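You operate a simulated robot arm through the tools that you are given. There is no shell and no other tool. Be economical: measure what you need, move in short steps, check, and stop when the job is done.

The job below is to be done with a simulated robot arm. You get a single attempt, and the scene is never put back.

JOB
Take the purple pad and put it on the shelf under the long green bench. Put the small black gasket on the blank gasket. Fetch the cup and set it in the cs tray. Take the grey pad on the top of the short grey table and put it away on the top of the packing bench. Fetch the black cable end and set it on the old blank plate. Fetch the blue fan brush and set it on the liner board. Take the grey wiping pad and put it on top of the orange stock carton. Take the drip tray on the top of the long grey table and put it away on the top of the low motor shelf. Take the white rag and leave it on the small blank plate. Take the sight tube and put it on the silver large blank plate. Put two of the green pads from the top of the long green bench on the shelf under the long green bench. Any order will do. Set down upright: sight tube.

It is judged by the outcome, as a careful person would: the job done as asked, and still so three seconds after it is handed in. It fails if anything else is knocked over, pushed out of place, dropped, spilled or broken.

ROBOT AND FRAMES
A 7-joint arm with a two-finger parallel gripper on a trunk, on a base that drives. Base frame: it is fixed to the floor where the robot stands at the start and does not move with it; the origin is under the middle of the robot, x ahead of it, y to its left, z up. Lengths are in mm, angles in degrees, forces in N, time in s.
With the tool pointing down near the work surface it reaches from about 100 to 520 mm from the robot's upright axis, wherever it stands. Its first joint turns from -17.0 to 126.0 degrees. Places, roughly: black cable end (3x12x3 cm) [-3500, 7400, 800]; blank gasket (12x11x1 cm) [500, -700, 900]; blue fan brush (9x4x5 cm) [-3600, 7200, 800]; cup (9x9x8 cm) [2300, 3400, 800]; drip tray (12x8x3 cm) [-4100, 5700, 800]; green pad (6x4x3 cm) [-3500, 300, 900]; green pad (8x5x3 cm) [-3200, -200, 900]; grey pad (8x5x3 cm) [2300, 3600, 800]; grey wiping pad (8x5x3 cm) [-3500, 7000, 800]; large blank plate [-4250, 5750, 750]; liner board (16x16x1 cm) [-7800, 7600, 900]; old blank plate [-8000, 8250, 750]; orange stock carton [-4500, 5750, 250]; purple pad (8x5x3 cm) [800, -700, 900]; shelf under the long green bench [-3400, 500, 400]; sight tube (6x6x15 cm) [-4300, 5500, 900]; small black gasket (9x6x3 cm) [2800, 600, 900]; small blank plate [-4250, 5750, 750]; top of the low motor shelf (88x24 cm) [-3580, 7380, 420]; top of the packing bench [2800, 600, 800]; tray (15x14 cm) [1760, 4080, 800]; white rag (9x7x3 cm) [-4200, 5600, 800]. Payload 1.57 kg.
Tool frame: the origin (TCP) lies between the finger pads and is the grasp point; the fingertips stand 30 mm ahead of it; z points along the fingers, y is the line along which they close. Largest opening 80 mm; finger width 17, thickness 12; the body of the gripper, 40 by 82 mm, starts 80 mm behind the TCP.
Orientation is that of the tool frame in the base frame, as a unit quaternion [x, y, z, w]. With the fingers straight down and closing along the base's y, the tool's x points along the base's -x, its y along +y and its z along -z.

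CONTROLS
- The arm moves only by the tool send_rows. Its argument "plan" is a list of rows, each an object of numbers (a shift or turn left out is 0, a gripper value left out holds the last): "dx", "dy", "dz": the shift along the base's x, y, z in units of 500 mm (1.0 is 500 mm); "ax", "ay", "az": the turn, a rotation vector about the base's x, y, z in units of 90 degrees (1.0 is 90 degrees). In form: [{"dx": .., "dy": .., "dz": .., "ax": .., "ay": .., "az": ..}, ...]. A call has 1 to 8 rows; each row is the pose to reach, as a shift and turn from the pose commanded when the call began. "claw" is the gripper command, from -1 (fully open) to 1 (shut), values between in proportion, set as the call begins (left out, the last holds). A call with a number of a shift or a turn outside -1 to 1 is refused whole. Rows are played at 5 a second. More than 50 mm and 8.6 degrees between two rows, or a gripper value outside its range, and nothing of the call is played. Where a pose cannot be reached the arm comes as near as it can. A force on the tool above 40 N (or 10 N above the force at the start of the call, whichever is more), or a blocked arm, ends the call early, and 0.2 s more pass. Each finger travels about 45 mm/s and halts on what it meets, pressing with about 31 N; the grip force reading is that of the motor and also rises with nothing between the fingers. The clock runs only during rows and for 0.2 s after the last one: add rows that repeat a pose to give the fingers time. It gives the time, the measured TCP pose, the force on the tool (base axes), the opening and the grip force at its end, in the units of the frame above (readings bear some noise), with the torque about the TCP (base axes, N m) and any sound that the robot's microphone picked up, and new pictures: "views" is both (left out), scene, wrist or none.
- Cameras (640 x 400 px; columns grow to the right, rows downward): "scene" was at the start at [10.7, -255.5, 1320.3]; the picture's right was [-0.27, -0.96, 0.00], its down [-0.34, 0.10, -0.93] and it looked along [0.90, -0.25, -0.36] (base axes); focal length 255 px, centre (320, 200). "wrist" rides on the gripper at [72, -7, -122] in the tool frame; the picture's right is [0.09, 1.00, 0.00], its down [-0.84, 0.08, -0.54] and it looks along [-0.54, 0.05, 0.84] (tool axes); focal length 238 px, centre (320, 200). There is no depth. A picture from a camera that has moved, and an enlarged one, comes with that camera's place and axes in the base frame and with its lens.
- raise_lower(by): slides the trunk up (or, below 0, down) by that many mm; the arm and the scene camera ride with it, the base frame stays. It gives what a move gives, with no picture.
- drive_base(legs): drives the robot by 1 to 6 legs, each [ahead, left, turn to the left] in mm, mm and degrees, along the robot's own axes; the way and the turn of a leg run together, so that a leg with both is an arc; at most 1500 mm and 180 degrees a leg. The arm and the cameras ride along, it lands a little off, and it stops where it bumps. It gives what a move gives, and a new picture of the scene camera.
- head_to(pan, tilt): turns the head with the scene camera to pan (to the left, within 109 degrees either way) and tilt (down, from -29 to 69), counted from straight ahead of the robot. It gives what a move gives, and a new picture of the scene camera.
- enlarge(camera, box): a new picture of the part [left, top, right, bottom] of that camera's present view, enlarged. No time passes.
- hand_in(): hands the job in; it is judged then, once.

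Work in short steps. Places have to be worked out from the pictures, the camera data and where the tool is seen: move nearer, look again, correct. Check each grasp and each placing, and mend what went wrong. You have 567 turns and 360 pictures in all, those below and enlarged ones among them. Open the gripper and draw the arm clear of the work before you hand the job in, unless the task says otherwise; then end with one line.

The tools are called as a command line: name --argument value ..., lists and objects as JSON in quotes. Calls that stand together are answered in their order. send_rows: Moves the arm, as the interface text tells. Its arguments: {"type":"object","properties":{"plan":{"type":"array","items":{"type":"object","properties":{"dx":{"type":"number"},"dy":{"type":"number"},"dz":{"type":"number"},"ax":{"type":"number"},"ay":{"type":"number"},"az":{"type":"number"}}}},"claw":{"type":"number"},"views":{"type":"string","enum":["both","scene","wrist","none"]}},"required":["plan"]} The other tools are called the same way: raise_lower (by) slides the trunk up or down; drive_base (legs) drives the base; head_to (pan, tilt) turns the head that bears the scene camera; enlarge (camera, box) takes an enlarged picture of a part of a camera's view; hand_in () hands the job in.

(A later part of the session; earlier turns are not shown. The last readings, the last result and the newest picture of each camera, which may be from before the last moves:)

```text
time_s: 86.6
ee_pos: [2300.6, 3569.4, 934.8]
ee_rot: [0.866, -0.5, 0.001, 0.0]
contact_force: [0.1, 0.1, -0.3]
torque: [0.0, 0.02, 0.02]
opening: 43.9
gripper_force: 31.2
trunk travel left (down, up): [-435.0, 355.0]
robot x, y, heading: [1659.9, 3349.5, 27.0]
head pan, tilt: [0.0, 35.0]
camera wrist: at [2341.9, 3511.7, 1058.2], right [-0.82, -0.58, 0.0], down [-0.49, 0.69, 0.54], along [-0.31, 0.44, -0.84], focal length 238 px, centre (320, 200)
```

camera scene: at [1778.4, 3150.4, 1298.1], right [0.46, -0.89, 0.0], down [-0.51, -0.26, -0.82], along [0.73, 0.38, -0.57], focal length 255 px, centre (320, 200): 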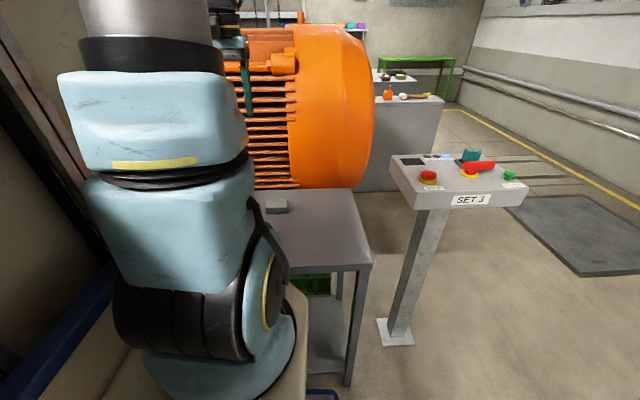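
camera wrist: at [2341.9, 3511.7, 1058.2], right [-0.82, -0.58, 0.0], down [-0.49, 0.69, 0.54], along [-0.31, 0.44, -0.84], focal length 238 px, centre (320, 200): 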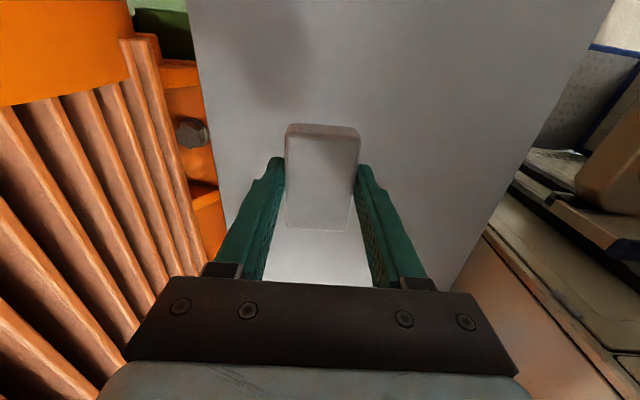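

The pad is firmly held. I raise the trunk, back away, turn to about -60° and head for the packing bench.

raise_lower --by 240

drive_base --legs '[[-300, 0, 0], [0, 0, -87.3], [900, -82, 0], [900, -82, 0]]'

head_to --pan 0 --tilt 20

```text
time_s: 89.1
ee_pos: [2300.3, 3569.9, 1173.4]
ee_rot: [0.866, -0.5, 0.001, 0.001]
contact_force: [0.6, -0.4, -0.4]
torque: [-0.02, 0.01, 0.03]
opening: 43.7
gripper_force: 30.9
trunk travel left (down, up): [-675.0, 115.0]
robot x, y, heading: [1665.1, 3353.6, 27.2]
head pan, tilt: [0.0, 35.0]
```

```text
time_s: 103.5
ee_pos: [2419.1, 954.2, 1174.3]
ee_rot: [-0.285, 0.959, 0.0, 0.0]
contact_force: [1.1, -0.2, 0.5]
torque: [-0.01, -0.01, -0.01]
opening: 44.1
gripper_force: 31.0
trunk travel left (down, up): [-675.0, 115.0]
robot x, y, heading: [2165.0, 1576.5, -59.5]
head pan, tilt: [0.0, 35.0]
camera scene: at [1973.0, 1454.5, 1298.1], right [-0.86, -0.51, 0.0], down [-0.29, 0.49, -0.82], along [0.41, -0.71, -0.57], focal length 255 px, centre (320, 200)
```

scene: 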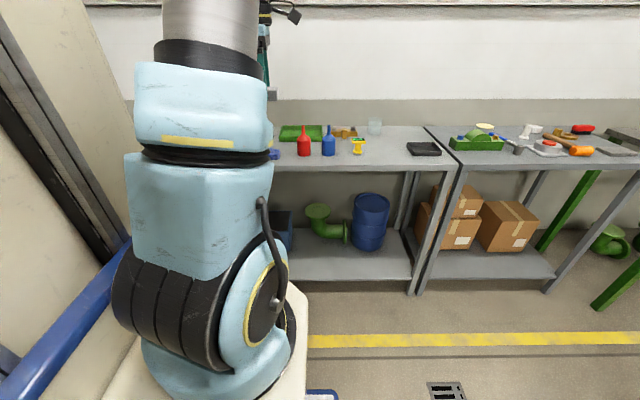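

```text
time_s: 104.3
ee_pos: [2418.5, 954.5, 1175.4]
ee_rot: [-0.285, 0.959, 0.0, -0.001]
contact_force: [0.6, -0.2, 0.1]
torque: [-0.01, -0.03, -0.01]
opening: 43.6
gripper_force: 31.1
trunk travel left (down, up): [-675.0, 115.0]
robot x, y, heading: [2167.9, 1574.1, -59.5]
head pan, tilt: [0.0, 20.0]
camera scene: at [1975.5, 1450.2, 1321.9], right [-0.86, -0.51, 0.0], down [-0.17, 0.3, -0.94], along [0.48, -0.81, -0.34], focal length 255 px, centre (320, 200)
```

scene: 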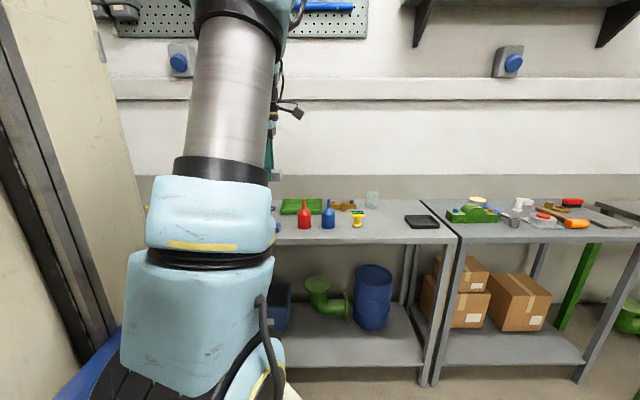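

The packing bench is the left one, with (2800,600) hidden by the arm. I sidestep left to see it.

drive_base --legs '[[0, 650, 0]]'

enlarge --camera "scene" --box '[270, 170, 590, 370]'

```text
time_s: 107.9
ee_pos: [2982.8, 1284.4, 1174.4]
ee_rot: [-0.284, 0.959, 0.0, -0.001]
contact_force: [0.0, 0.1, 0.2]
torque: [-0.01, -0.01, -0.01]
opening: 43.8
gripper_force: 30.8
trunk travel left (down, up): [-675.0, 115.0]
robot x, y, heading: [2734.9, 1907.9, -59.7]
head pan, tilt: [0.0, 20.0]
camera scene: at [2542.0, 1781.9, 1321.9], right [-0.86, -0.5, 0.0], down [-0.17, 0.3, -0.94], along [0.47, -0.81, -0.34], focal length 255 px, centre (320, 200)
```

scene: 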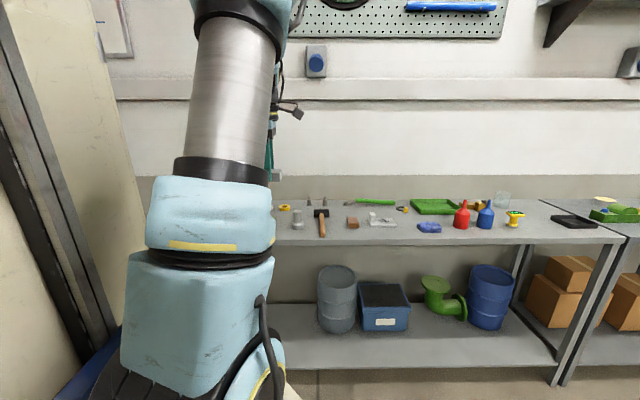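

```text
2.00 times, centred on (430, 270) of scene
camera zoom: at [2542.0, 1781.9, 1321.9], right [-0.86, -0.5, 0.0], down [-0.17, 0.3, -0.94], along [0.47, -0.81, -0.34], focal length 510 px, centre (100, 60)
```

zoom: 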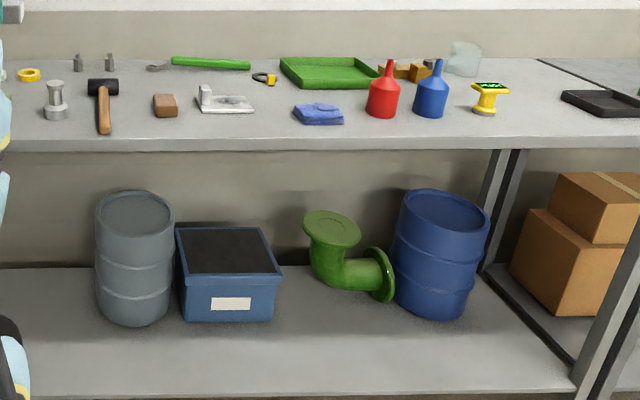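

The expected gasket location projects onto the small black-and-yellow item at around (403,209). I enlarge it.

enlarge --camera "scene" --box '[340, 190, 436, 250]'

```text
6.67 times, centred on (388, 220) of scene
camera zoom: at [2542.0, 1781.9, 1321.9], right [-0.86, -0.5, 0.0], down [-0.17, 0.3, -0.94], along [0.47, -0.81, -0.34], focal length 1699 px, centre (-133, 67)
```

zoom: 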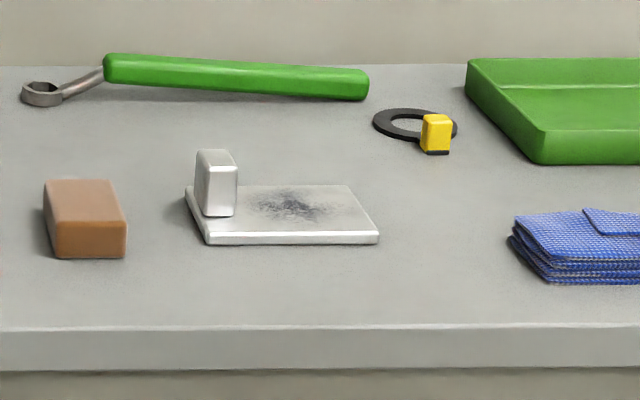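

The small black gasket is the black ring with the yellow tab, at about (2769,594). I'll set the grey pad on the free front strip of the bench, near s≈2740, and then take the gasket. I sidestep right and come closer.

drive_base --legs '[[0, -565, 0], [290, 0, 0]]'

send_rows --plan '[{}]' --views "wrist"

```text
time_s: 112.7
ee_pos: [2645.8, 752.9, 1174.2]
ee_rot: [-0.284, 0.959, 0.0, -0.001]
contact_force: [0.4, 0.0, 0.5]
torque: [0.01, -0.01, 0.06]
opening: 43.6
gripper_force: 31.1
trunk travel left (down, up): [-675.0, 115.0]
robot x, y, heading: [2393.9, 1375.0, -59.7]
head pan, tilt: [0.0, 20.0]
camera scene: at [2203.1, 1248.6, 1321.9], right [-0.86, -0.5, 0.0], down [-0.17, 0.3, -0.94], along [0.47, -0.81, -0.34], focal length 255 px, centre (320, 200)
```

scene: 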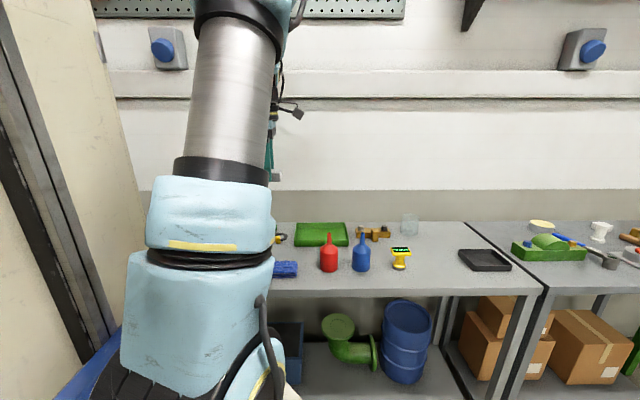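

```text
time_s: 113.1
ee_pos: [2644.5, 752.2, 1173.5]
ee_rot: [-0.284, 0.959, 0.0, -0.001]
contact_force: [-0.9, 0.7, -0.3]
torque: [-0.02, -0.02, 0.04]
opening: 43.7
gripper_force: 31.0
trunk travel left (down, up): [-675.0, 115.0]
robot x, y, heading: [2395.2, 1376.5, -59.6]
head pan, tilt: [0.0, 20.0]
camera wrist: at [2588.4, 708.1, 1298.1], right [-0.62, 0.79, 0.0], down [0.66, 0.52, 0.54], along [0.42, 0.33, -0.84], focal length 238 px, centre (320, 200)
```

wrist: 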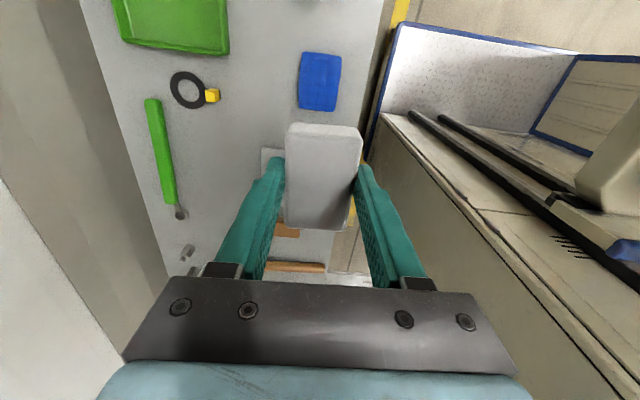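

The wrist view shows the gasket tab at about (2747,608) and the blue cloth near (2625,737). I set the pad down on the front strip at about (2705,835), clear of both.

send_rows --plan '[{"dx": 0.04, "dy": 0.055}, {"dx": 0.08, "dy": 0.11}, {"dx": 0.122, "dy": 0.165}]' --views "none"

raise_lower --by -215

send_rows --plan '[{}]' --views "wrist"

```text
time_s: 113.9
ee_pos: [2704.9, 834.2, 1175.0]
ee_rot: [-0.283, 0.959, 0.0, -0.001]
contact_force: [0.0, -0.2, -0.4]
torque: [0.01, -0.02, -0.01]
opening: 43.8
gripper_force: 31.0
trunk travel left (down, up): [-675.0, 115.0]
robot x, y, heading: [2393.7, 1373.8, -59.8]
head pan, tilt: [0.0, 20.0]
```

```text
time_s: 116.2
ee_pos: [2706.2, 835.9, 960.8]
ee_rot: [-0.285, 0.959, 0.0, 0.0]
contact_force: [0.2, 0.1, -0.5]
torque: [-0.02, 0.0, -0.02]
opening: 43.5
gripper_force: 31.2
trunk travel left (down, up): [-460.0, 330.0]
robot x, y, heading: [2393.1, 1376.7, -59.7]
head pan, tilt: [0.0, 20.0]
```

```text
time_s: 116.6
ee_pos: [2705.5, 835.6, 959.4]
ee_rot: [-0.283, 0.959, 0.0, -0.001]
contact_force: [-1.0, -0.5, -0.8]
torque: [-0.01, 0.0, -0.01]
opening: 43.8
gripper_force: 31.2
trunk travel left (down, up): [-460.0, 330.0]
robot x, y, heading: [2391.5, 1377.1, -59.9]
head pan, tilt: [0.0, 20.0]
camera wrist: at [2649.2, 790.7, 1084.3], right [-0.62, 0.79, 0.0], down [0.66, 0.52, 0.54], along [0.42, 0.33, -0.84], focal length 238 px, centre (320, 200)
```

wrist: 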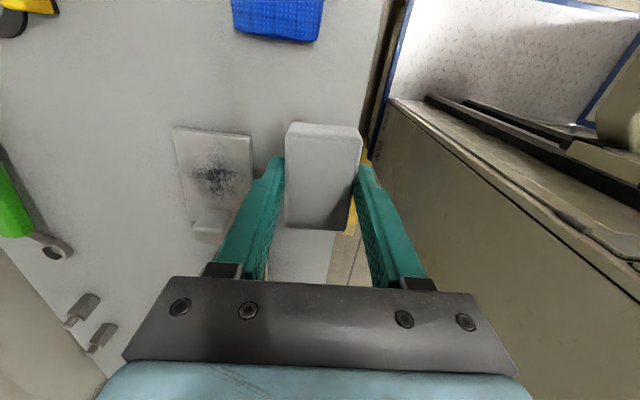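

The spot is clear. I lower gradually until contact.

send_rows --plan '[{"dz": -0.06, "dx": 0.008, "dy": -0.014}, {"dz": -0.12, "dx": 0.008, "dy": -0.014}, {"dz": -0.13, "dx": 0.008, "dy": -0.014}, {"dz": -0.138, "dx": 0.008, "dy": -0.014}, {"dz": -0.144, "dx": 0.008, "dy": -0.014}, {"dz": -0.15, "dx": 0.008, "dy": -0.014}]' --views "none"

```text
time_s: 118.0
ee_pos: [2711.4, 827.4, 886.1]
ee_rot: [-0.284, 0.959, -0.001, -0.001]
contact_force: [0.4, 0.4, -0.5]
torque: [-0.01, 0.02, -0.02]
opening: 43.6
gripper_force: 31.3
trunk travel left (down, up): [-460.0, 330.0]
robot x, y, heading: [2394.6, 1379.0, -59.8]
head pan, tilt: [0.0, 20.0]
```

No contact yet at 886, so I keep inching down.

send_rows --plan '[{"dz": -0.006}, {"dz": -0.012}, {"dz": -0.018}, {"dz": -0.024}, {"dz": -0.03}]' --views "wrist"

```text
time_s: 118.8
ee_pos: [2710.3, 827.8, 884.0]
ee_rot: [-0.284, 0.959, -0.005, 0.001]
contact_force: [-4.7, 3.7, 21.5]
torque: [0.37, 0.2, 0.04]
opening: 43.5
gripper_force: 30.3
trunk travel left (down, up): [-460.0, 330.0]
robot x, y, heading: [2393.3, 1377.5, -59.6]
head pan, tilt: [0.0, 20.0]
stopped in row 3: the force on the tool passed its limit at 46 N (the readings are from after the stop); the commanded pose is now the measured one
camera wrist: at [2653.4, 784.4, 1007.4], right [-0.62, 0.79, -0.01], down [0.66, 0.52, 0.54], along [0.43, 0.33, -0.84], focal length 238 px, centre (320, 200)
```

wrist: 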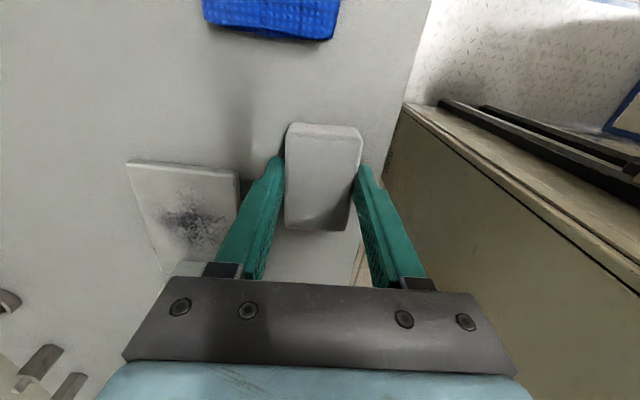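

The pad is on the bench (top at z≈851). I release and rise.

send_rows --plan '[{"dz": 0.002}, {"dz": 0.002}, {"dz": 0.002}, {"dz": 0.08}, {"dz": 0.16}, {"dz": 0.24}]' --claw -0.5 --views "wrist"

```text
time_s: 120.2
ee_pos: [2713.1, 826.4, 1002.2]
ee_rot: [-0.285, 0.959, -0.002, 0.0]
contact_force: [0.1, 0.7, -0.2]
torque: [-0.01, 0.02, 0.01]
opening: 60.1
gripper_force: 0.1
trunk travel left (down, up): [-460.0, 330.0]
robot x, y, heading: [2392.9, 1377.0, -59.7]
head pan, tilt: [0.0, 20.0]
camera wrist: at [2654.3, 783.5, 1125.7], right [-0.62, 0.79, 0.0], down [0.66, 0.52, 0.54], along [0.43, 0.33, -0.84], focal length 238 px, centre (320, 200)
```

wrist: 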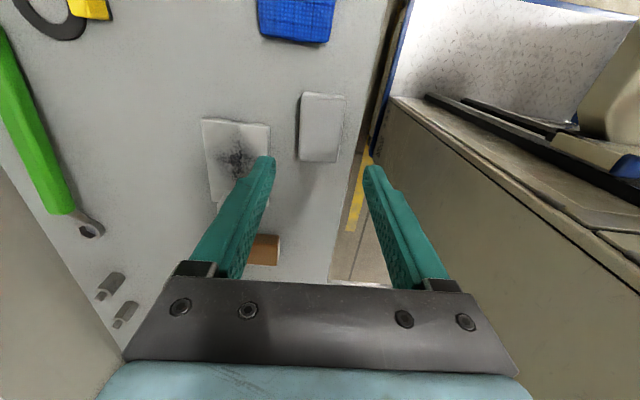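

The pad is resting well on the bench. Now I drive ahead 125 to bring the gasket within reach.

drive_base --legs '[[122, 0, 0]]'

send_rows --plan '[{"dx": 0.03, "dy": -0.07}, {"dx": 0.05, "dy": -0.13}]' --views "wrist"

```text
time_s: 121.4
ee_pos: [2772.1, 721.5, 1002.0]
ee_rot: [-0.283, 0.959, -0.003, -0.001]
contact_force: [-0.1, -0.3, 0.2]
torque: [0.0, 0.02, 0.01]
opening: 59.9
gripper_force: 0.1
trunk travel left (down, up): [-460.0, 330.0]
robot x, y, heading: [2456.2, 1271.3, -59.8]
head pan, tilt: [0.0, 20.0]
camera scene: at [2264.8, 1142.6, 1106.9], right [-0.86, -0.5, 0.0], down [-0.17, 0.3, -0.94], along [0.47, -0.81, -0.34], focal length 255 px, centre (320, 200)
```

scene: 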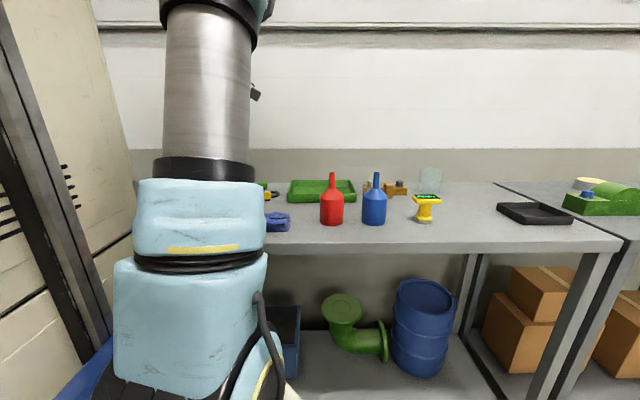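

```text
time_s: 122.0
ee_pos: [2798.1, 655.3, 1001.2]
ee_rot: [-0.284, 0.959, -0.004, 0.0]
contact_force: [-0.4, 0.4, 0.0]
torque: [0.0, 0.01, -0.02]
opening: 60.3
gripper_force: 0.0
trunk travel left (down, up): [-460.0, 330.0]
robot x, y, heading: [2456.9, 1272.1, -60.0]
head pan, tilt: [0.0, 20.0]
camera wrist: at [2741.0, 612.7, 1125.7], right [-0.62, 0.79, -0.01], down [0.66, 0.52, 0.54], along [0.43, 0.33, -0.84], focal length 238 px, centre (320, 200)
```

wrist: 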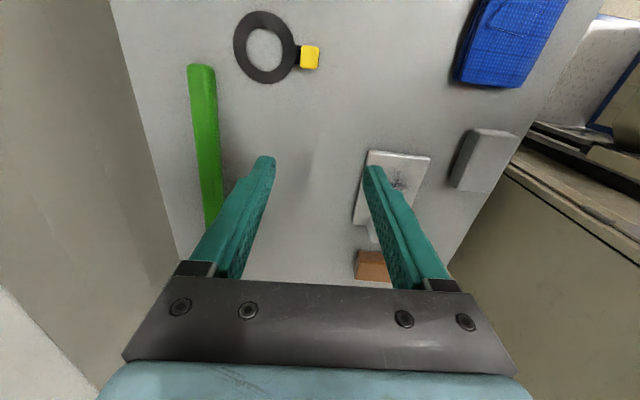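

Reach is good: tab at (2754,609), ring centre about (2774,573). I rotate the gripper 90° back, so it closes across the tab, while moving over it.

send_rows --plan '[{"az": -0.09, "dx": -0.015, "dy": -0.015}, {"az": -0.18, "dx": -0.03, "dy": -0.03}, {"az": -0.27, "dx": -0.045, "dy": -0.045}, {"az": -0.36, "dx": -0.06, "dy": -0.06}, {"az": -0.45, "dx": -0.075, "dy": -0.075}, {"az": -0.54, "dx": -0.088, "dy": -0.092}]' --views "none"

send_rows --plan '[{"az": -0.09}, {"az": -0.18}, {"az": -0.27}, {"az": -0.36}, {"az": -0.45}, {"az": -0.46, "dz": -0.05}, {"az": -0.46, "dz": -0.1}]' --views "wrist"

```text
time_s: 123.4
ee_pos: [2753.3, 610.6, 1001.3]
ee_rot: [0.138, 0.99, -0.003, -0.002]
contact_force: [-0.7, 0.5, 0.4]
torque: [0.04, -0.01, 0.01]
opening: 60.1
gripper_force: 0.0
trunk travel left (down, up): [-460.0, 330.0]
robot x, y, heading: [2456.4, 1272.6, -59.7]
head pan, tilt: [0.0, 20.0]
```

```text
time_s: 125.0
ee_pos: [2754.2, 608.8, 951.7]
ee_rot: [0.478, 0.878, -0.002, -0.002]
contact_force: [0.0, 0.1, 0.0]
torque: [-0.02, -0.01, -0.03]
opening: 60.2
gripper_force: 0.0
trunk travel left (down, up): [-460.0, 330.0]
robot x, y, heading: [2452.5, 1272.9, -59.6]
head pan, tilt: [0.0, 20.0]
camera wrist: at [2710.0, 667.5, 1075.5], right [0.79, 0.62, -0.01], down [0.52, -0.66, 0.54], along [0.33, -0.43, -0.84], focal length 238 px, centre (320, 200)
```

wrist: 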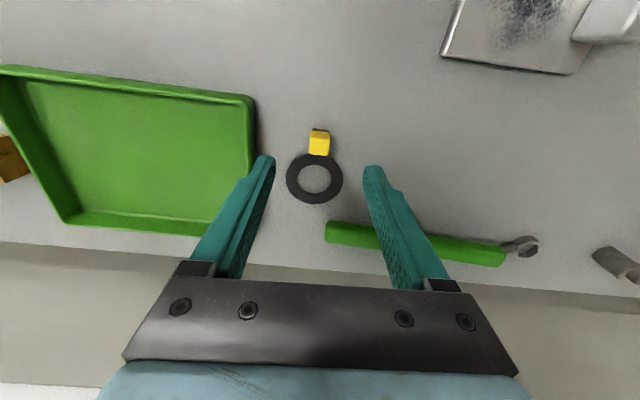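

The tab is centred. I narrow the fingers to 40 mm and descend to z≈887.

send_rows --plan '[{"dz": 0, "dx": -0.005, "dy": 0.008}, {"dz": 0, "dx": -0.005, "dy": 0.008}, {"dz": -0.06, "dx": -0.005, "dy": 0.008}, {"dz": -0.11, "dx": -0.005, "dy": 0.008}, {"dz": -0.13, "dx": -0.005, "dy": 0.008}]' --claw 0 --views "wrist"

```text
time_s: 126.2
ee_pos: [2751.8, 612.5, 887.0]
ee_rot: [0.478, 0.878, -0.003, -0.002]
contact_force: [-0.4, -0.6, 0.8]
torque: [-0.01, 0.01, 0.0]
opening: 40.3
gripper_force: 0.0
trunk travel left (down, up): [-460.0, 330.0]
robot x, y, heading: [2456.1, 1267.7, -59.9]
head pan, tilt: [0.0, 20.0]
camera wrist: at [2707.0, 671.4, 1010.1], right [0.79, 0.62, -0.01], down [0.52, -0.66, 0.54], along [0.33, -0.43, -0.84], focal length 238 px, centre (320, 200)
```

wrist: 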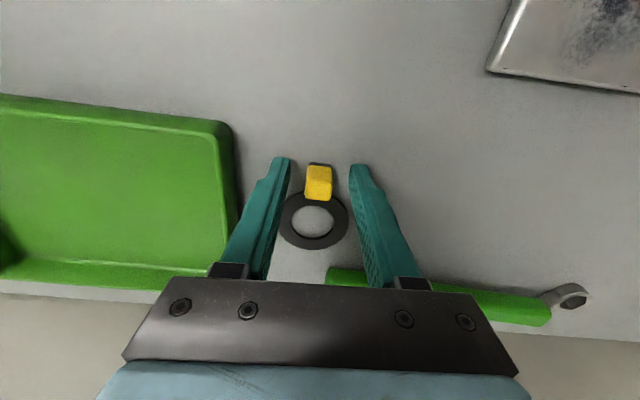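

Good placement. I close and lift.

send_rows --plan '[{}, {}, {}, {}]' --claw 1 --views "none"

send_rows --plan '[{"dz": 0.04}, {"dz": 0.12}, {"dz": 0.2}]' --views "wrist"

```text
time_s: 127.2
ee_pos: [2750.8, 613.8, 886.8]
ee_rot: [0.478, 0.878, -0.002, -0.003]
contact_force: [0.1, 0.2, 0.1]
torque: [0.0, 0.0, -0.01]
opening: 16.7
gripper_force: 30.8
trunk travel left (down, up): [-460.0, 330.0]
robot x, y, heading: [2454.5, 1267.8, -59.6]
head pan, tilt: [0.0, 20.0]
```

```text
time_s: 128.0
ee_pos: [2751.7, 613.8, 986.3]
ee_rot: [0.478, 0.878, -0.001, -0.002]
contact_force: [0.0, -0.5, -1.0]
torque: [0.03, -0.04, 0.03]
opening: 16.7
gripper_force: 30.7
trunk travel left (down, up): [-460.0, 330.0]
robot x, y, heading: [2455.5, 1273.5, -59.8]
head pan, tilt: [0.0, 20.0]
camera wrist: at [2707.9, 671.4, 1110.5], right [0.79, 0.62, -0.01], down [0.52, -0.66, 0.54], along [0.33, -0.43, -0.84], focal length 238 px, centre (320, 200)
```

wrist: 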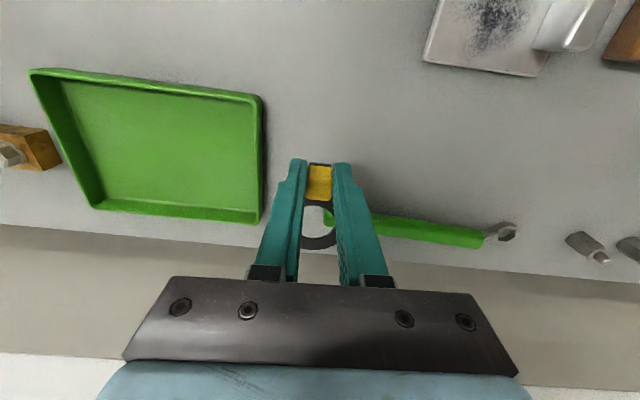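

The gasket is lifted, with its ring about 44 mm ahead of the TCP. I raise the trunk, back off and sidestep right to the first bench's red blank.

raise_lower --by 215

drive_base --legs '[[-400, 0, 0], [0, -1306, 0], [0, -1306, 0]]'

```text
time_s: 130.3
ee_pos: [2751.7, 612.7, 1201.2]
ee_rot: [0.478, 0.879, -0.002, -0.003]
contact_force: [-0.4, 0.0, -0.4]
torque: [-0.02, 0.03, 0.0]
opening: 16.8
gripper_force: 31.2
trunk travel left (down, up): [-675.0, 115.0]
robot x, y, heading: [2453.1, 1267.4, -60.0]
head pan, tilt: [0.0, 20.0]
```

```text
time_s: 145.0
ee_pos: [325.2, -372.4, 1202.1]
ee_rot: [0.475, 0.88, -0.002, -0.002]
contact_force: [0.3, 0.2, -0.2]
torque: [-0.02, -0.01, 0.02]
opening: 16.6
gripper_force: 31.7
trunk travel left (down, up): [-675.0, 115.0]
robot x, y, heading: [21.9, 283.0, -59.4]
head pan, tilt: [0.0, 20.0]
camera scene: at [-166.0, 154.2, 1321.9], right [-0.86, -0.51, 0.0], down [-0.17, 0.29, -0.94], along [0.48, -0.81, -0.34], focal length 255 px, centre (320, 200)
```

scene: 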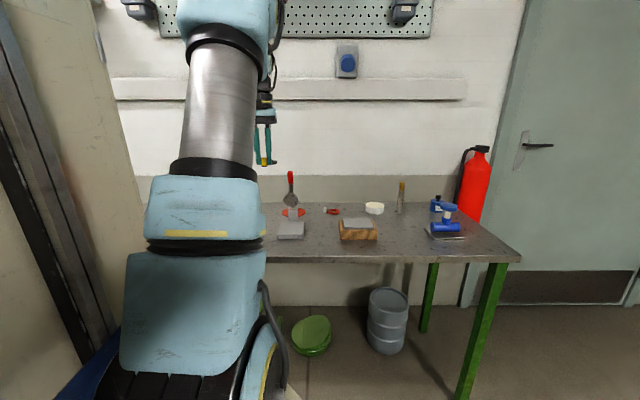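

I zoom on the red blank and the tool near it.

enlarge --camera "scene" --box '[250, 160, 378, 240]'

```text
5.00 times, centred on (314, 200) of scene
camera zoom: at [-166.0, 154.2, 1321.9], right [-0.86, -0.51, 0.0], down [-0.17, 0.29, -0.94], along [0.48, -0.81, -0.34], focal length 1274 px, centre (350, 200)
```

zoom: 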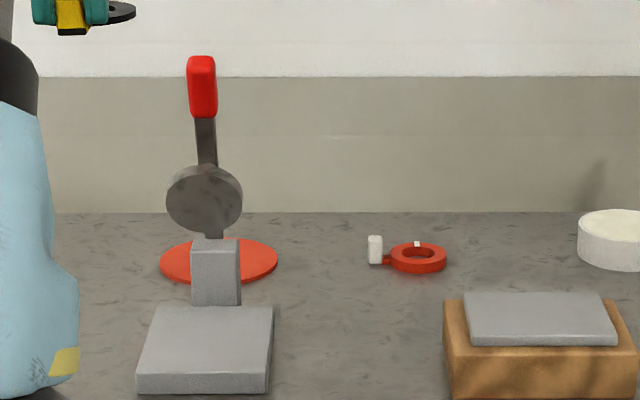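

A lever press with an upright handle stands right in front of the red disc. I'll therefore come from the left side, with the tab and the gripper on the disc's left. I move left and ahead, then rotate the tool.

drive_base --legs '[[0, 140, -0.6], [300, 0, 0]]'

send_rows --plan '[{"az": -0.09}, {"az": -0.18}, {"az": -0.27}, {"az": -0.36}, {"az": -0.45}, {"az": -0.54}]' --views "none"

send_rows --plan '[{"az": -0.09}, {"az": -0.18}, {"az": -0.27}, {"az": -0.36}, {"az": -0.45}]' --views "wrist"

```text
time_s: 148.0
ee_pos: [590.2, -565.9, 1201.2]
ee_rot: [0.479, 0.878, -0.002, -0.002]
contact_force: [-0.9, 0.2, -0.2]
torque: [-0.01, 0.01, 0.0]
opening: 16.7
gripper_force: 30.7
trunk travel left (down, up): [-675.0, 115.0]
robot x, y, heading: [296.5, 89.7, -59.9]
head pan, tilt: [0.0, 20.0]
camera scene: at [105.6, -35.9, 1321.9], right [-0.87, -0.5, 0.0], down [-0.17, 0.3, -0.94], along [0.47, -0.81, -0.34], focal length 255 px, centre (320, 200)
```

scene: 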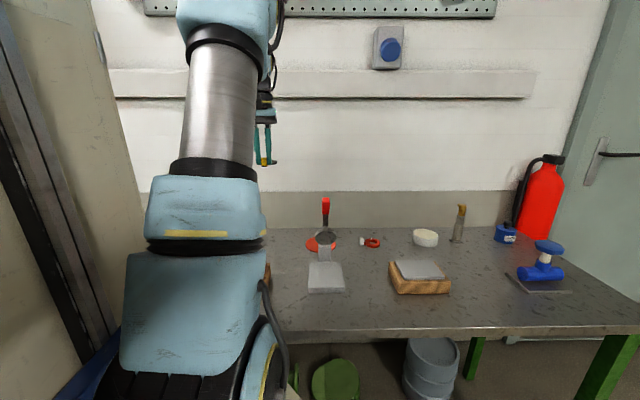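

```text
time_s: 149.4
ee_pos: [589.7, -565.7, 1201.3]
ee_rot: [0.799, 0.602, -0.001, -0.002]
contact_force: [-0.4, -0.6, -0.3]
torque: [0.01, 0.04, -0.01]
opening: 16.5
gripper_force: 31.0
trunk travel left (down, up): [-675.0, 115.0]
robot x, y, heading: [296.9, 87.9, -60.0]
head pan, tilt: [0.0, 20.0]
```

```text
time_s: 150.6
ee_pos: [589.9, -567.9, 1200.4]
ee_rot: [0.958, 0.287, 0.001, -0.003]
contact_force: [0.2, -0.8, -0.4]
torque: [0.02, -0.01, 0.02]
opening: 16.9
gripper_force: 31.1
trunk travel left (down, up): [-675.0, 115.0]
robot x, y, heading: [293.2, 86.4, -59.9]
head pan, tilt: [0.0, 20.0]
camera wrist: at [646.8, -521.5, 1325.1], right [0.63, -0.78, -0.01], down [-0.66, -0.53, 0.54], along [-0.42, -0.33, -0.84], focal length 238 px, centre (320, 200)
```

wrist: 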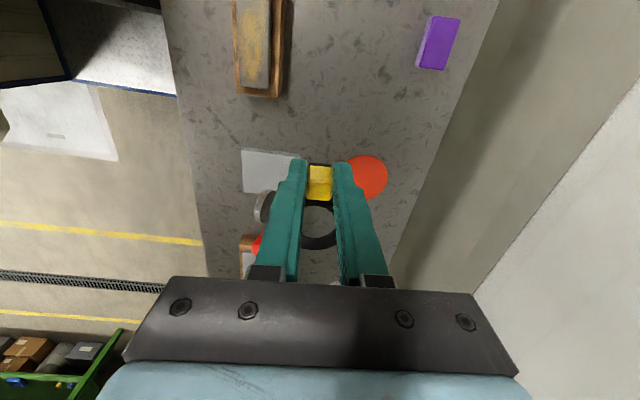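

The handle top is at about (421,-602,1083), leaning away from the disc, and the disc centre is about (517,-744). I pull the arm back 30, drive ahead 140, then slide in from the left.

send_rows --plan '[{"dx": -0.03, "dy": 0.052}]' --views "none"

drive_base --legs '[[140, 0, 0]]'

raise_lower --by -200

send_rows --plan '[{}]' --views "wrist"

```text
time_s: 151.0
ee_pos: [577.3, -541.0, 1198.9]
ee_rot: [0.957, 0.289, 0.0, -0.004]
contact_force: [0.5, -1.1, -0.5]
torque: [0.06, -0.01, 0.0]
opening: 16.6
gripper_force: 31.3
trunk travel left (down, up): [-675.0, 115.0]
robot x, y, heading: [298.3, 86.8, -59.7]
head pan, tilt: [0.0, 20.0]
```

```text
time_s: 152.2
ee_pos: [621.7, -595.9, 1202.0]
ee_rot: [0.954, 0.299, 0.001, -0.003]
contact_force: [0.8, 0.2, 0.1]
torque: [0.0, 0.02, 0.0]
opening: 16.6
gripper_force: 30.7
trunk travel left (down, up): [-675.0, 115.0]
robot x, y, heading: [329.2, 25.6, -58.9]
head pan, tilt: [0.0, 20.0]
stopped in leg 1: the robot was blocked; the commanded pose is now the measured one
camera scene: at [140.3, -101.4, 1321.9], right [-0.85, -0.52, 0.0], down [-0.18, 0.29, -0.94], along [0.49, -0.8, -0.34], focal length 255 px, centre (320, 200)
```

scene: 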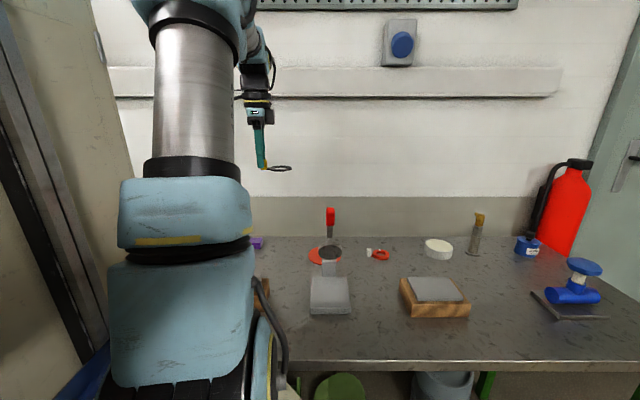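

```text
time_s: 154.4
ee_pos: [621.2, -595.4, 1002.1]
ee_rot: [0.954, 0.299, 0.001, -0.003]
contact_force: [-0.4, -0.7, -0.5]
torque: [0.01, -0.01, 0.02]
opening: 16.5
gripper_force: 31.1
trunk travel left (down, up): [-475.0, 315.0]
robot x, y, heading: [328.6, 28.6, -59.0]
head pan, tilt: [0.0, 20.0]
```

```text
time_s: 154.8
ee_pos: [621.7, -596.3, 1002.1]
ee_rot: [0.954, 0.3, 0.001, -0.003]
contact_force: [-0.3, 0.0, 0.1]
torque: [0.03, 0.0, 0.02]
opening: 16.4
gripper_force: 31.1
trunk travel left (down, up): [-475.0, 315.0]
robot x, y, heading: [329.4, 30.3, -59.0]
head pan, tilt: [0.0, 20.0]
camera wrist: at [676.7, -549.1, 1125.6], right [0.65, -0.76, -0.01], down [-0.64, -0.55, 0.54], along [-0.41, -0.34, -0.84], focal length 238 px, centre (320, 200)
```

wrist: 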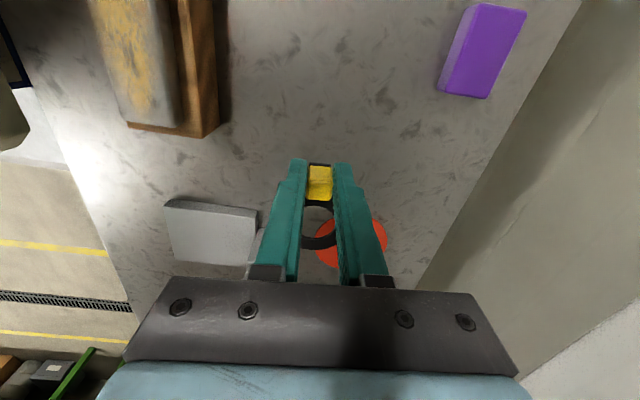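

The drive was blocked about 70 mm in. I look down to see what it met.

head_to --pan 10 --tilt 69

```text
time_s: 156.0
ee_pos: [622.6, -595.5, 1000.9]
ee_rot: [0.954, 0.3, 0.001, -0.003]
contact_force: [-0.7, 1.5, -0.5]
torque: [-0.03, 0.01, 0.0]
opening: 16.9
gripper_force: 31.4
trunk travel left (down, up): [-475.0, 315.0]
robot x, y, heading: [331.9, 32.8, -59.0]
head pan, tilt: [10.0, 68.8]
camera scene: at [128.8, -63.9, 1054.5], right [-0.75, -0.66, 0.0], down [-0.61, 0.7, -0.36], along [0.24, -0.27, -0.93], focal length 255 px, centre (320, 200)
```

scene: 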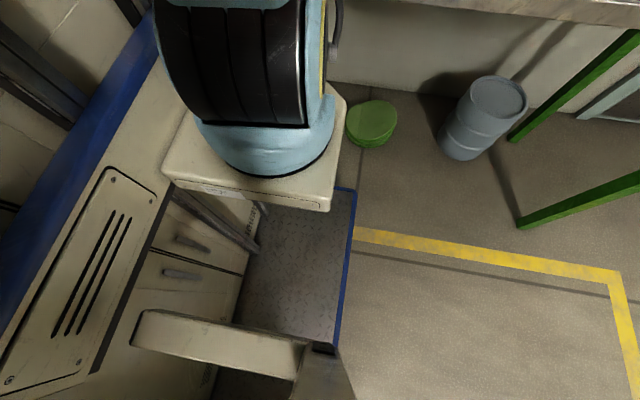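

The base contact seems minor and on its front-left; I'll stay here. I extend the arm toward the disc at (519,-743), TCP goal (555,-718), at the present height.

send_rows --plan '[{"dx": -0.03, "dy": -0.06}, {"dx": -0.06, "dy": -0.12}, {"dx": -0.095, "dy": -0.18}, {"dx": -0.134, "dy": -0.244}]' --views "wrist"

```text
time_s: 157.0
ee_pos: [555.4, -716.4, 1001.9]
ee_rot: [0.954, 0.3, 0.001, -0.003]
contact_force: [0.7, 0.3, -0.1]
torque: [-0.06, 0.02, -0.04]
opening: 16.8
gripper_force: 31.3
trunk travel left (down, up): [-475.0, 315.0]
robot x, y, heading: [328.6, 31.7, -58.6]
head pan, tilt: [10.0, 68.8]
camera wrist: at [610.4, -670.8, 1126.6], right [0.65, -0.76, 0.0], down [-0.64, -0.55, 0.54], along [-0.41, -0.35, -0.84], focal length 238 px, centre (320, 200)
```

wrist: 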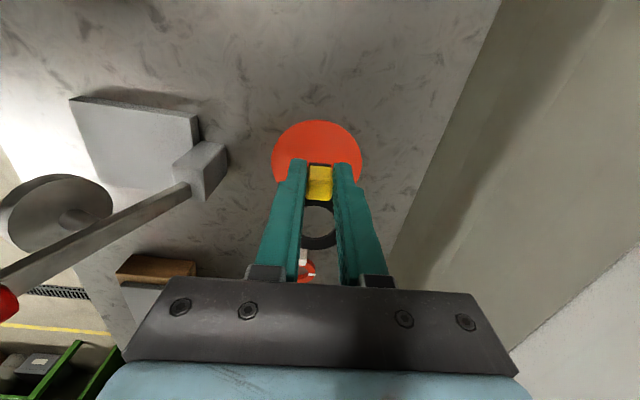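

The ring sits exactly over the disc in plan. I lower to near contact.

send_rows --plan '[{"dz": -0.06}, {"dz": -0.12}, {"dz": -0.17}, {"dz": -0.18}, {"dz": -0.19}, {"dz": -0.198}, {"dz": -0.206}]' --views "wrist"

```text
time_s: 158.6
ee_pos: [555.1, -717.5, 898.8]
ee_rot: [0.954, 0.299, 0.001, -0.003]
contact_force: [-0.3, 0.4, -0.7]
torque: [-0.01, 0.01, 0.0]
opening: 16.6
gripper_force: 31.0
trunk travel left (down, up): [-475.0, 315.0]
robot x, y, heading: [326.5, 26.5, -59.0]
head pan, tilt: [10.0, 68.8]
camera wrist: at [609.4, -670.8, 1022.4], right [0.65, -0.76, -0.01], down [-0.64, -0.55, 0.54], along [-0.41, -0.34, -0.84], focal length 238 px, centre (320, 200)
```

wrist: 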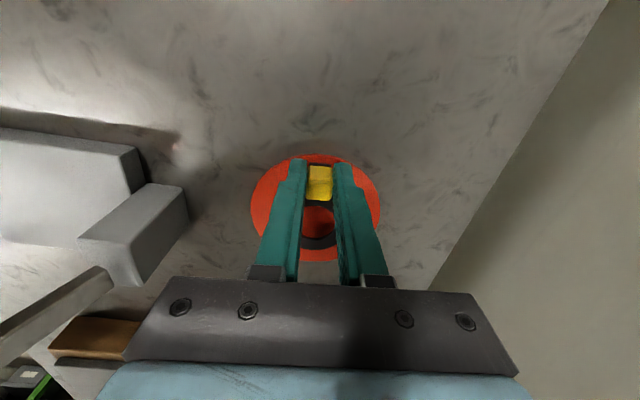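

The ring looks centred on the disc. I continue down in 2–3 mm steps to contact.

send_rows --plan '[{"dz": -0.005}, {"dz": -0.01}, {"dz": -0.015}, {"dz": -0.02}]' --views "none"

```text
time_s: 159.6
ee_pos: [553.4, -717.9, 889.8]
ee_rot: [0.954, 0.3, 0.0, -0.001]
contact_force: [-0.4, 1.8, 9.8]
torque: [-0.4, 0.42, -0.04]
opening: 16.7
gripper_force: 31.1
trunk travel left (down, up): [-475.0, 315.0]
robot x, y, heading: [329.8, 29.1, -58.9]
head pan, tilt: [10.0, 68.8]
```

Contact. I release with a small opening and rise straight up.

send_rows --plan '[{"dz": 0.001}, {"dz": 0.001}, {"dz": 0.001}, {"dz": 0.08}, {"dz": 0.16}, {"dz": 0.24}]' --claw 0 --views "wrist"

```text
time_s: 161.0
ee_pos: [555.3, -718.2, 1008.3]
ee_rot: [0.954, 0.3, 0.001, -0.004]
contact_force: [-0.3, -0.1, -0.5]
torque: [-0.04, 0.03, 0.0]
opening: 40.1
gripper_force: 0.1
trunk travel left (down, up): [-475.0, 315.0]
robot x, y, heading: [329.2, 31.7, -59.0]
head pan, tilt: [10.0, 68.8]
camera wrist: at [609.8, -671.3, 1132.6], right [0.65, -0.76, -0.01], down [-0.64, -0.55, 0.54], along [-0.41, -0.34, -0.84], focal length 238 px, centre (320, 200)
```

wrist: 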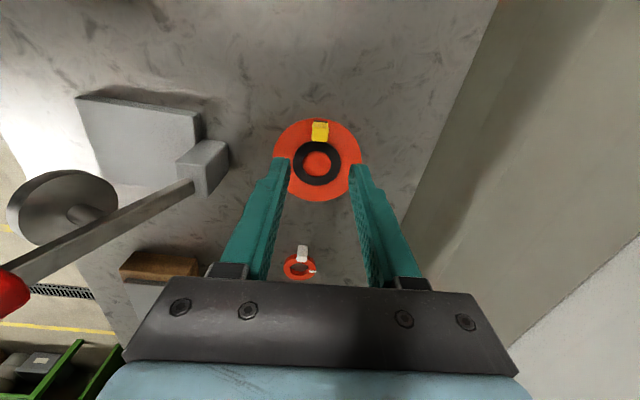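

The gasket lies centred on the red disc. Next, the purple pad at about (769,-657). Before approaching it I back off and check under the bench for what blocked me.

raise_lower --by 200

send_rows --plan '[{"dx": 0.06, "dy": 0.06}, {"dx": 0.1, "dy": 0.13}, {"dx": 0.1, "dy": 0.2}]' --views "none"

drive_base --legs '[[-400, 0, 0], [0, 0, 35]]'

head_to --pan -25 --tilt 40

```text
time_s: 163.2
ee_pos: [554.7, -718.1, 1208.6]
ee_rot: [0.954, 0.3, 0.001, -0.002]
contact_force: [-0.3, 0.8, -0.6]
torque: [-0.01, 0.0, -0.02]
opening: 40.3
gripper_force: 0.1
trunk travel left (down, up): [-675.0, 115.0]
robot x, y, heading: [328.0, 27.2, -58.7]
head pan, tilt: [10.0, 68.8]
```

```text
time_s: 163.9
ee_pos: [604.1, -616.5, 1208.4]
ee_rot: [0.954, 0.3, 0.001, -0.002]
contact_force: [0.6, -1.4, 1.1]
torque: [0.04, -0.04, 0.01]
opening: 39.7
gripper_force: 0.1
trunk travel left (down, up): [-675.0, 115.0]
robot x, y, heading: [328.5, 28.8, -58.7]
head pan, tilt: [10.0, 68.8]
```

```text
time_s: 168.1
ee_pos: [718.8, 1.0, 1209.0]
ee_rot: [0.82, 0.573, 0.0, -0.003]
contact_force: [-0.2, -0.3, 0.2]
torque: [0.03, -0.01, -0.03]
opening: 40.2
gripper_force: 0.1
trunk travel left (down, up): [-675.0, 115.0]
robot x, y, heading: [123.7, 371.8, -23.8]
head pan, tilt: [10.0, 68.8]
camera scene: at [10.5, 180.7, 1254.4], right [-0.24, -0.97, 0.0], down [-0.91, 0.22, -0.36], along [0.35, -0.09, -0.93], focal length 255 px, centre (320, 200)
```

scene: 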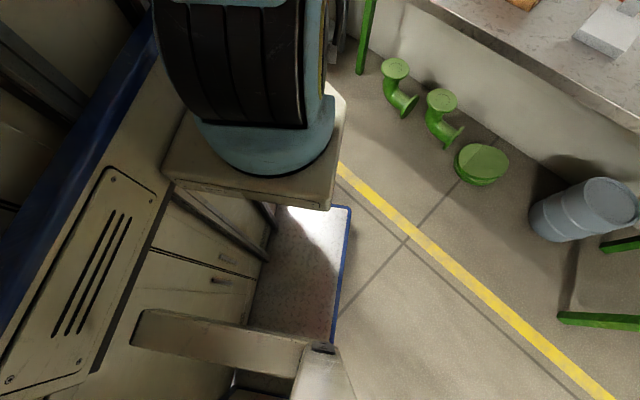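

```text
time_s: 169.1
ee_pos: [717.9, 0.9, 1208.7]
ee_rot: [0.819, 0.573, 0.0, -0.003]
contact_force: [0.3, 0.1, 1.1]
torque: [-0.03, 0.03, 0.0]
opening: 40.3
gripper_force: 0.1
trunk travel left (down, up): [-675.0, 115.0]
robot x, y, heading: [122.1, 369.4, -23.5]
head pan, tilt: [-25.0, 40.0]
camera scene: at [12.3, 130.1, 1290.5], right [-0.75, -0.66, 0.0], down [-0.42, 0.48, -0.77], along [0.51, -0.57, -0.64], focal length 255 px, centre (320, 200)
```

scene: 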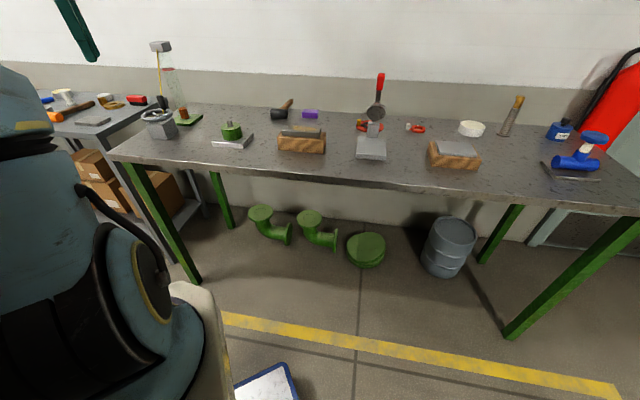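

Nothing under the bench looks displaced; the limit seems to be the robot body meeting the bench edge. I turn back, shift left and approach the purple pad just short of that limit.

drive_base --legs '[[0, 0, -36.3], [0, 115, 0], [375, 0, 0]]'

send_rows --plan '[{}]' --claw -0.8 --views "wrist"

```text
time_s: 174.0
ee_pos: [663.6, -548.9, 1208.5]
ee_rot: [0.958, 0.286, 0.001, -0.003]
contact_force: [0.1, 0.3, -0.2]
torque: [0.03, 0.0, 0.0]
opening: 40.0
gripper_force: 0.1
trunk travel left (down, up): [-675.0, 115.0]
robot x, y, heading: [404.4, 104.4, -60.3]
head pan, tilt: [-25.0, 40.0]
camera scene: at [174.5, -23.1, 1290.5], right [-1.0, -0.08, 0.0], down [-0.05, 0.64, -0.77], along [0.06, -0.76, -0.64], focal length 255 px, centre (320, 200)
```

scene: 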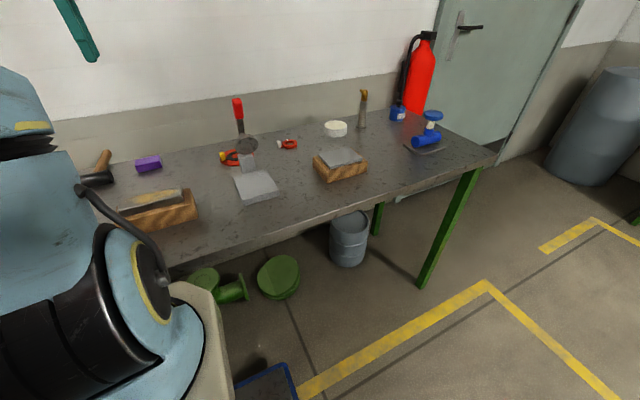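

```text
time_s: 174.4
ee_pos: [663.0, -548.8, 1209.7]
ee_rot: [0.958, 0.287, 0.001, -0.003]
contact_force: [0.1, -0.5, 0.4]
torque: [0.02, 0.02, 0.02]
opening: 72.1
gripper_force: 0.1
trunk travel left (down, up): [-675.0, 115.0]
robot x, y, heading: [404.6, 109.1, -60.4]
head pan, tilt: [-25.0, 40.0]
camera wrist: at [719.2, -503.4, 1333.2], right [0.62, -0.78, -0.01], down [-0.66, -0.53, 0.54], along [-0.42, -0.33, -0.84], focal length 238 px, centre (320, 200)
```

wrist: 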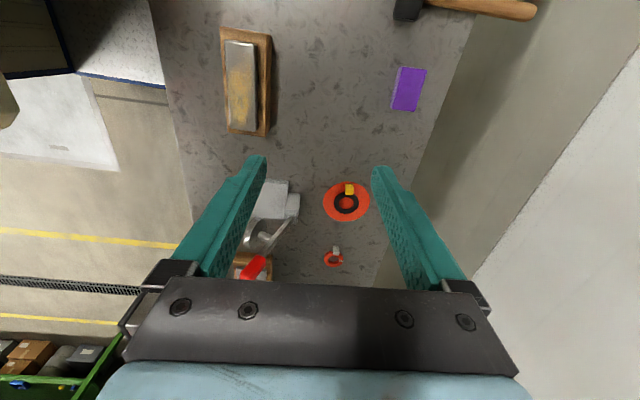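

The pad is at (768,-657), aligned with the table. I test the reach by extending over it at this height.

drive_base --legs '[[22, 0, 0]]'

send_rows --plan '[{"dx": 0.05, "dy": -0.04, "dz": -0.04}, {"dx": 0.1, "dy": -0.08, "dz": -0.08}, {"dx": 0.15, "dy": -0.12, "dz": -0.12}, {"dx": 0.19, "dy": -0.175, "dz": -0.16}, {"dx": 0.19, "dy": -0.175, "dz": -0.22}]' --views "wrist"

```text
time_s: 175.4
ee_pos: [673.2, -564.3, 1208.2]
ee_rot: [0.958, 0.287, 0.001, -0.004]
contact_force: [0.7, 0.0, -0.2]
torque: [0.01, 0.03, 0.02]
opening: 71.8
gripper_force: 0.0
trunk travel left (down, up): [-675.0, 115.0]
robot x, y, heading: [416.4, 90.4, -60.4]
head pan, tilt: [-25.0, 40.0]
stopped in leg 1: the robot was blocked; the commanded pose is now the measured one
camera scene: at [183.7, -40.7, 1290.5], right [-1.0, -0.08, 0.0], down [-0.05, 0.64, -0.77], along [0.06, -0.76, -0.64], focal length 255 px, centre (320, 200)
```

scene: 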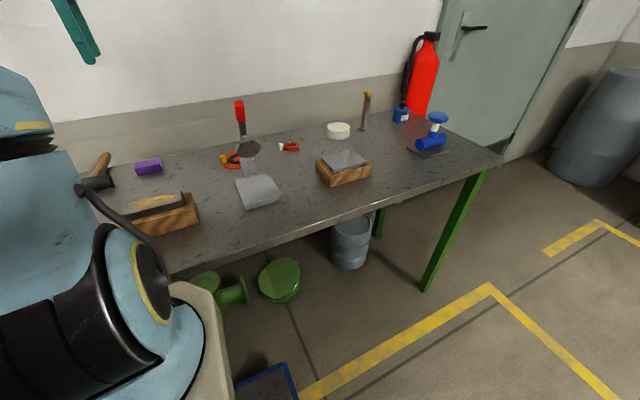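

```text
time_s: 176.6
ee_pos: [768.2, -652.4, 1098.9]
ee_rot: [0.958, 0.288, 0.001, -0.004]
contact_force: [0.2, 0.7, 0.1]
torque: [-0.03, -0.02, 0.01]
opening: 71.7
gripper_force: 0.1
trunk travel left (down, up): [-675.0, 115.0]
robot x, y, heading: [413.7, 87.3, -60.1]
head pan, tilt: [-25.0, 40.0]
camera wrist: at [824.3, -607.0, 1222.5], right [0.63, -0.78, -0.01], down [-0.66, -0.53, 0.54], along [-0.42, -0.33, -0.84], focal length 238 px, centre (320, 200)
```

wrist: 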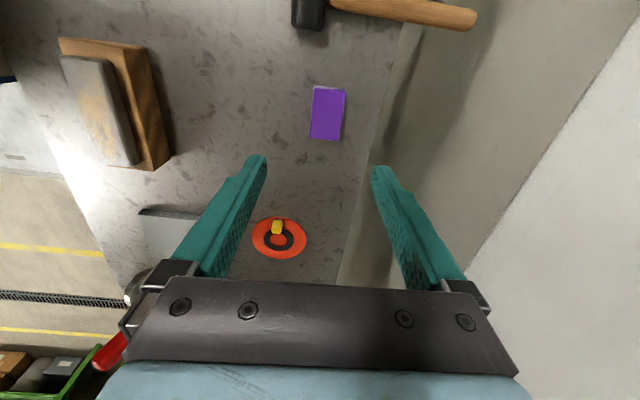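

Reach is fine. I lower with the trunk, narrow the opening to 64 mm and fine-centre at (769,-659).

raise_lower --by -150

send_rows --plan '[{"dx": 0.002, "dy": -0.012}, {"dx": 0.002, "dy": -0.012}]' --claw -0.6 --views "wrist"

```text
time_s: 178.3
ee_pos: [768.6, -650.4, 947.7]
ee_rot: [0.958, 0.288, 0.001, -0.004]
contact_force: [-0.3, -0.5, -0.1]
torque: [-0.03, 0.03, 0.01]
opening: 72.2
gripper_force: 0.1
trunk travel left (down, up): [-525.0, 265.0]
robot x, y, heading: [414.5, 89.0, -60.4]
head pan, tilt: [-25.0, 40.0]
```

```text
time_s: 178.9
ee_pos: [769.4, -656.4, 949.7]
ee_rot: [0.958, 0.287, 0.001, -0.004]
contact_force: [0.3, -0.7, 0.2]
torque: [0.01, 0.0, 0.03]
opening: 64.0
gripper_force: 0.0
trunk travel left (down, up): [-525.0, 265.0]
robot x, y, heading: [416.7, 92.9, -60.4]
head pan, tilt: [-25.0, 40.0]
camera wrist: at [825.2, -613.1, 1072.5], right [0.63, -0.78, -0.01], down [-0.66, -0.53, 0.54], along [-0.42, -0.33, -0.84], focal length 238 px, centre (320, 200)
```

wrist: 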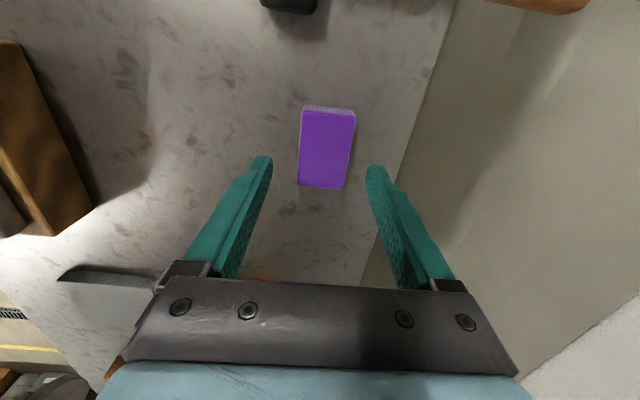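

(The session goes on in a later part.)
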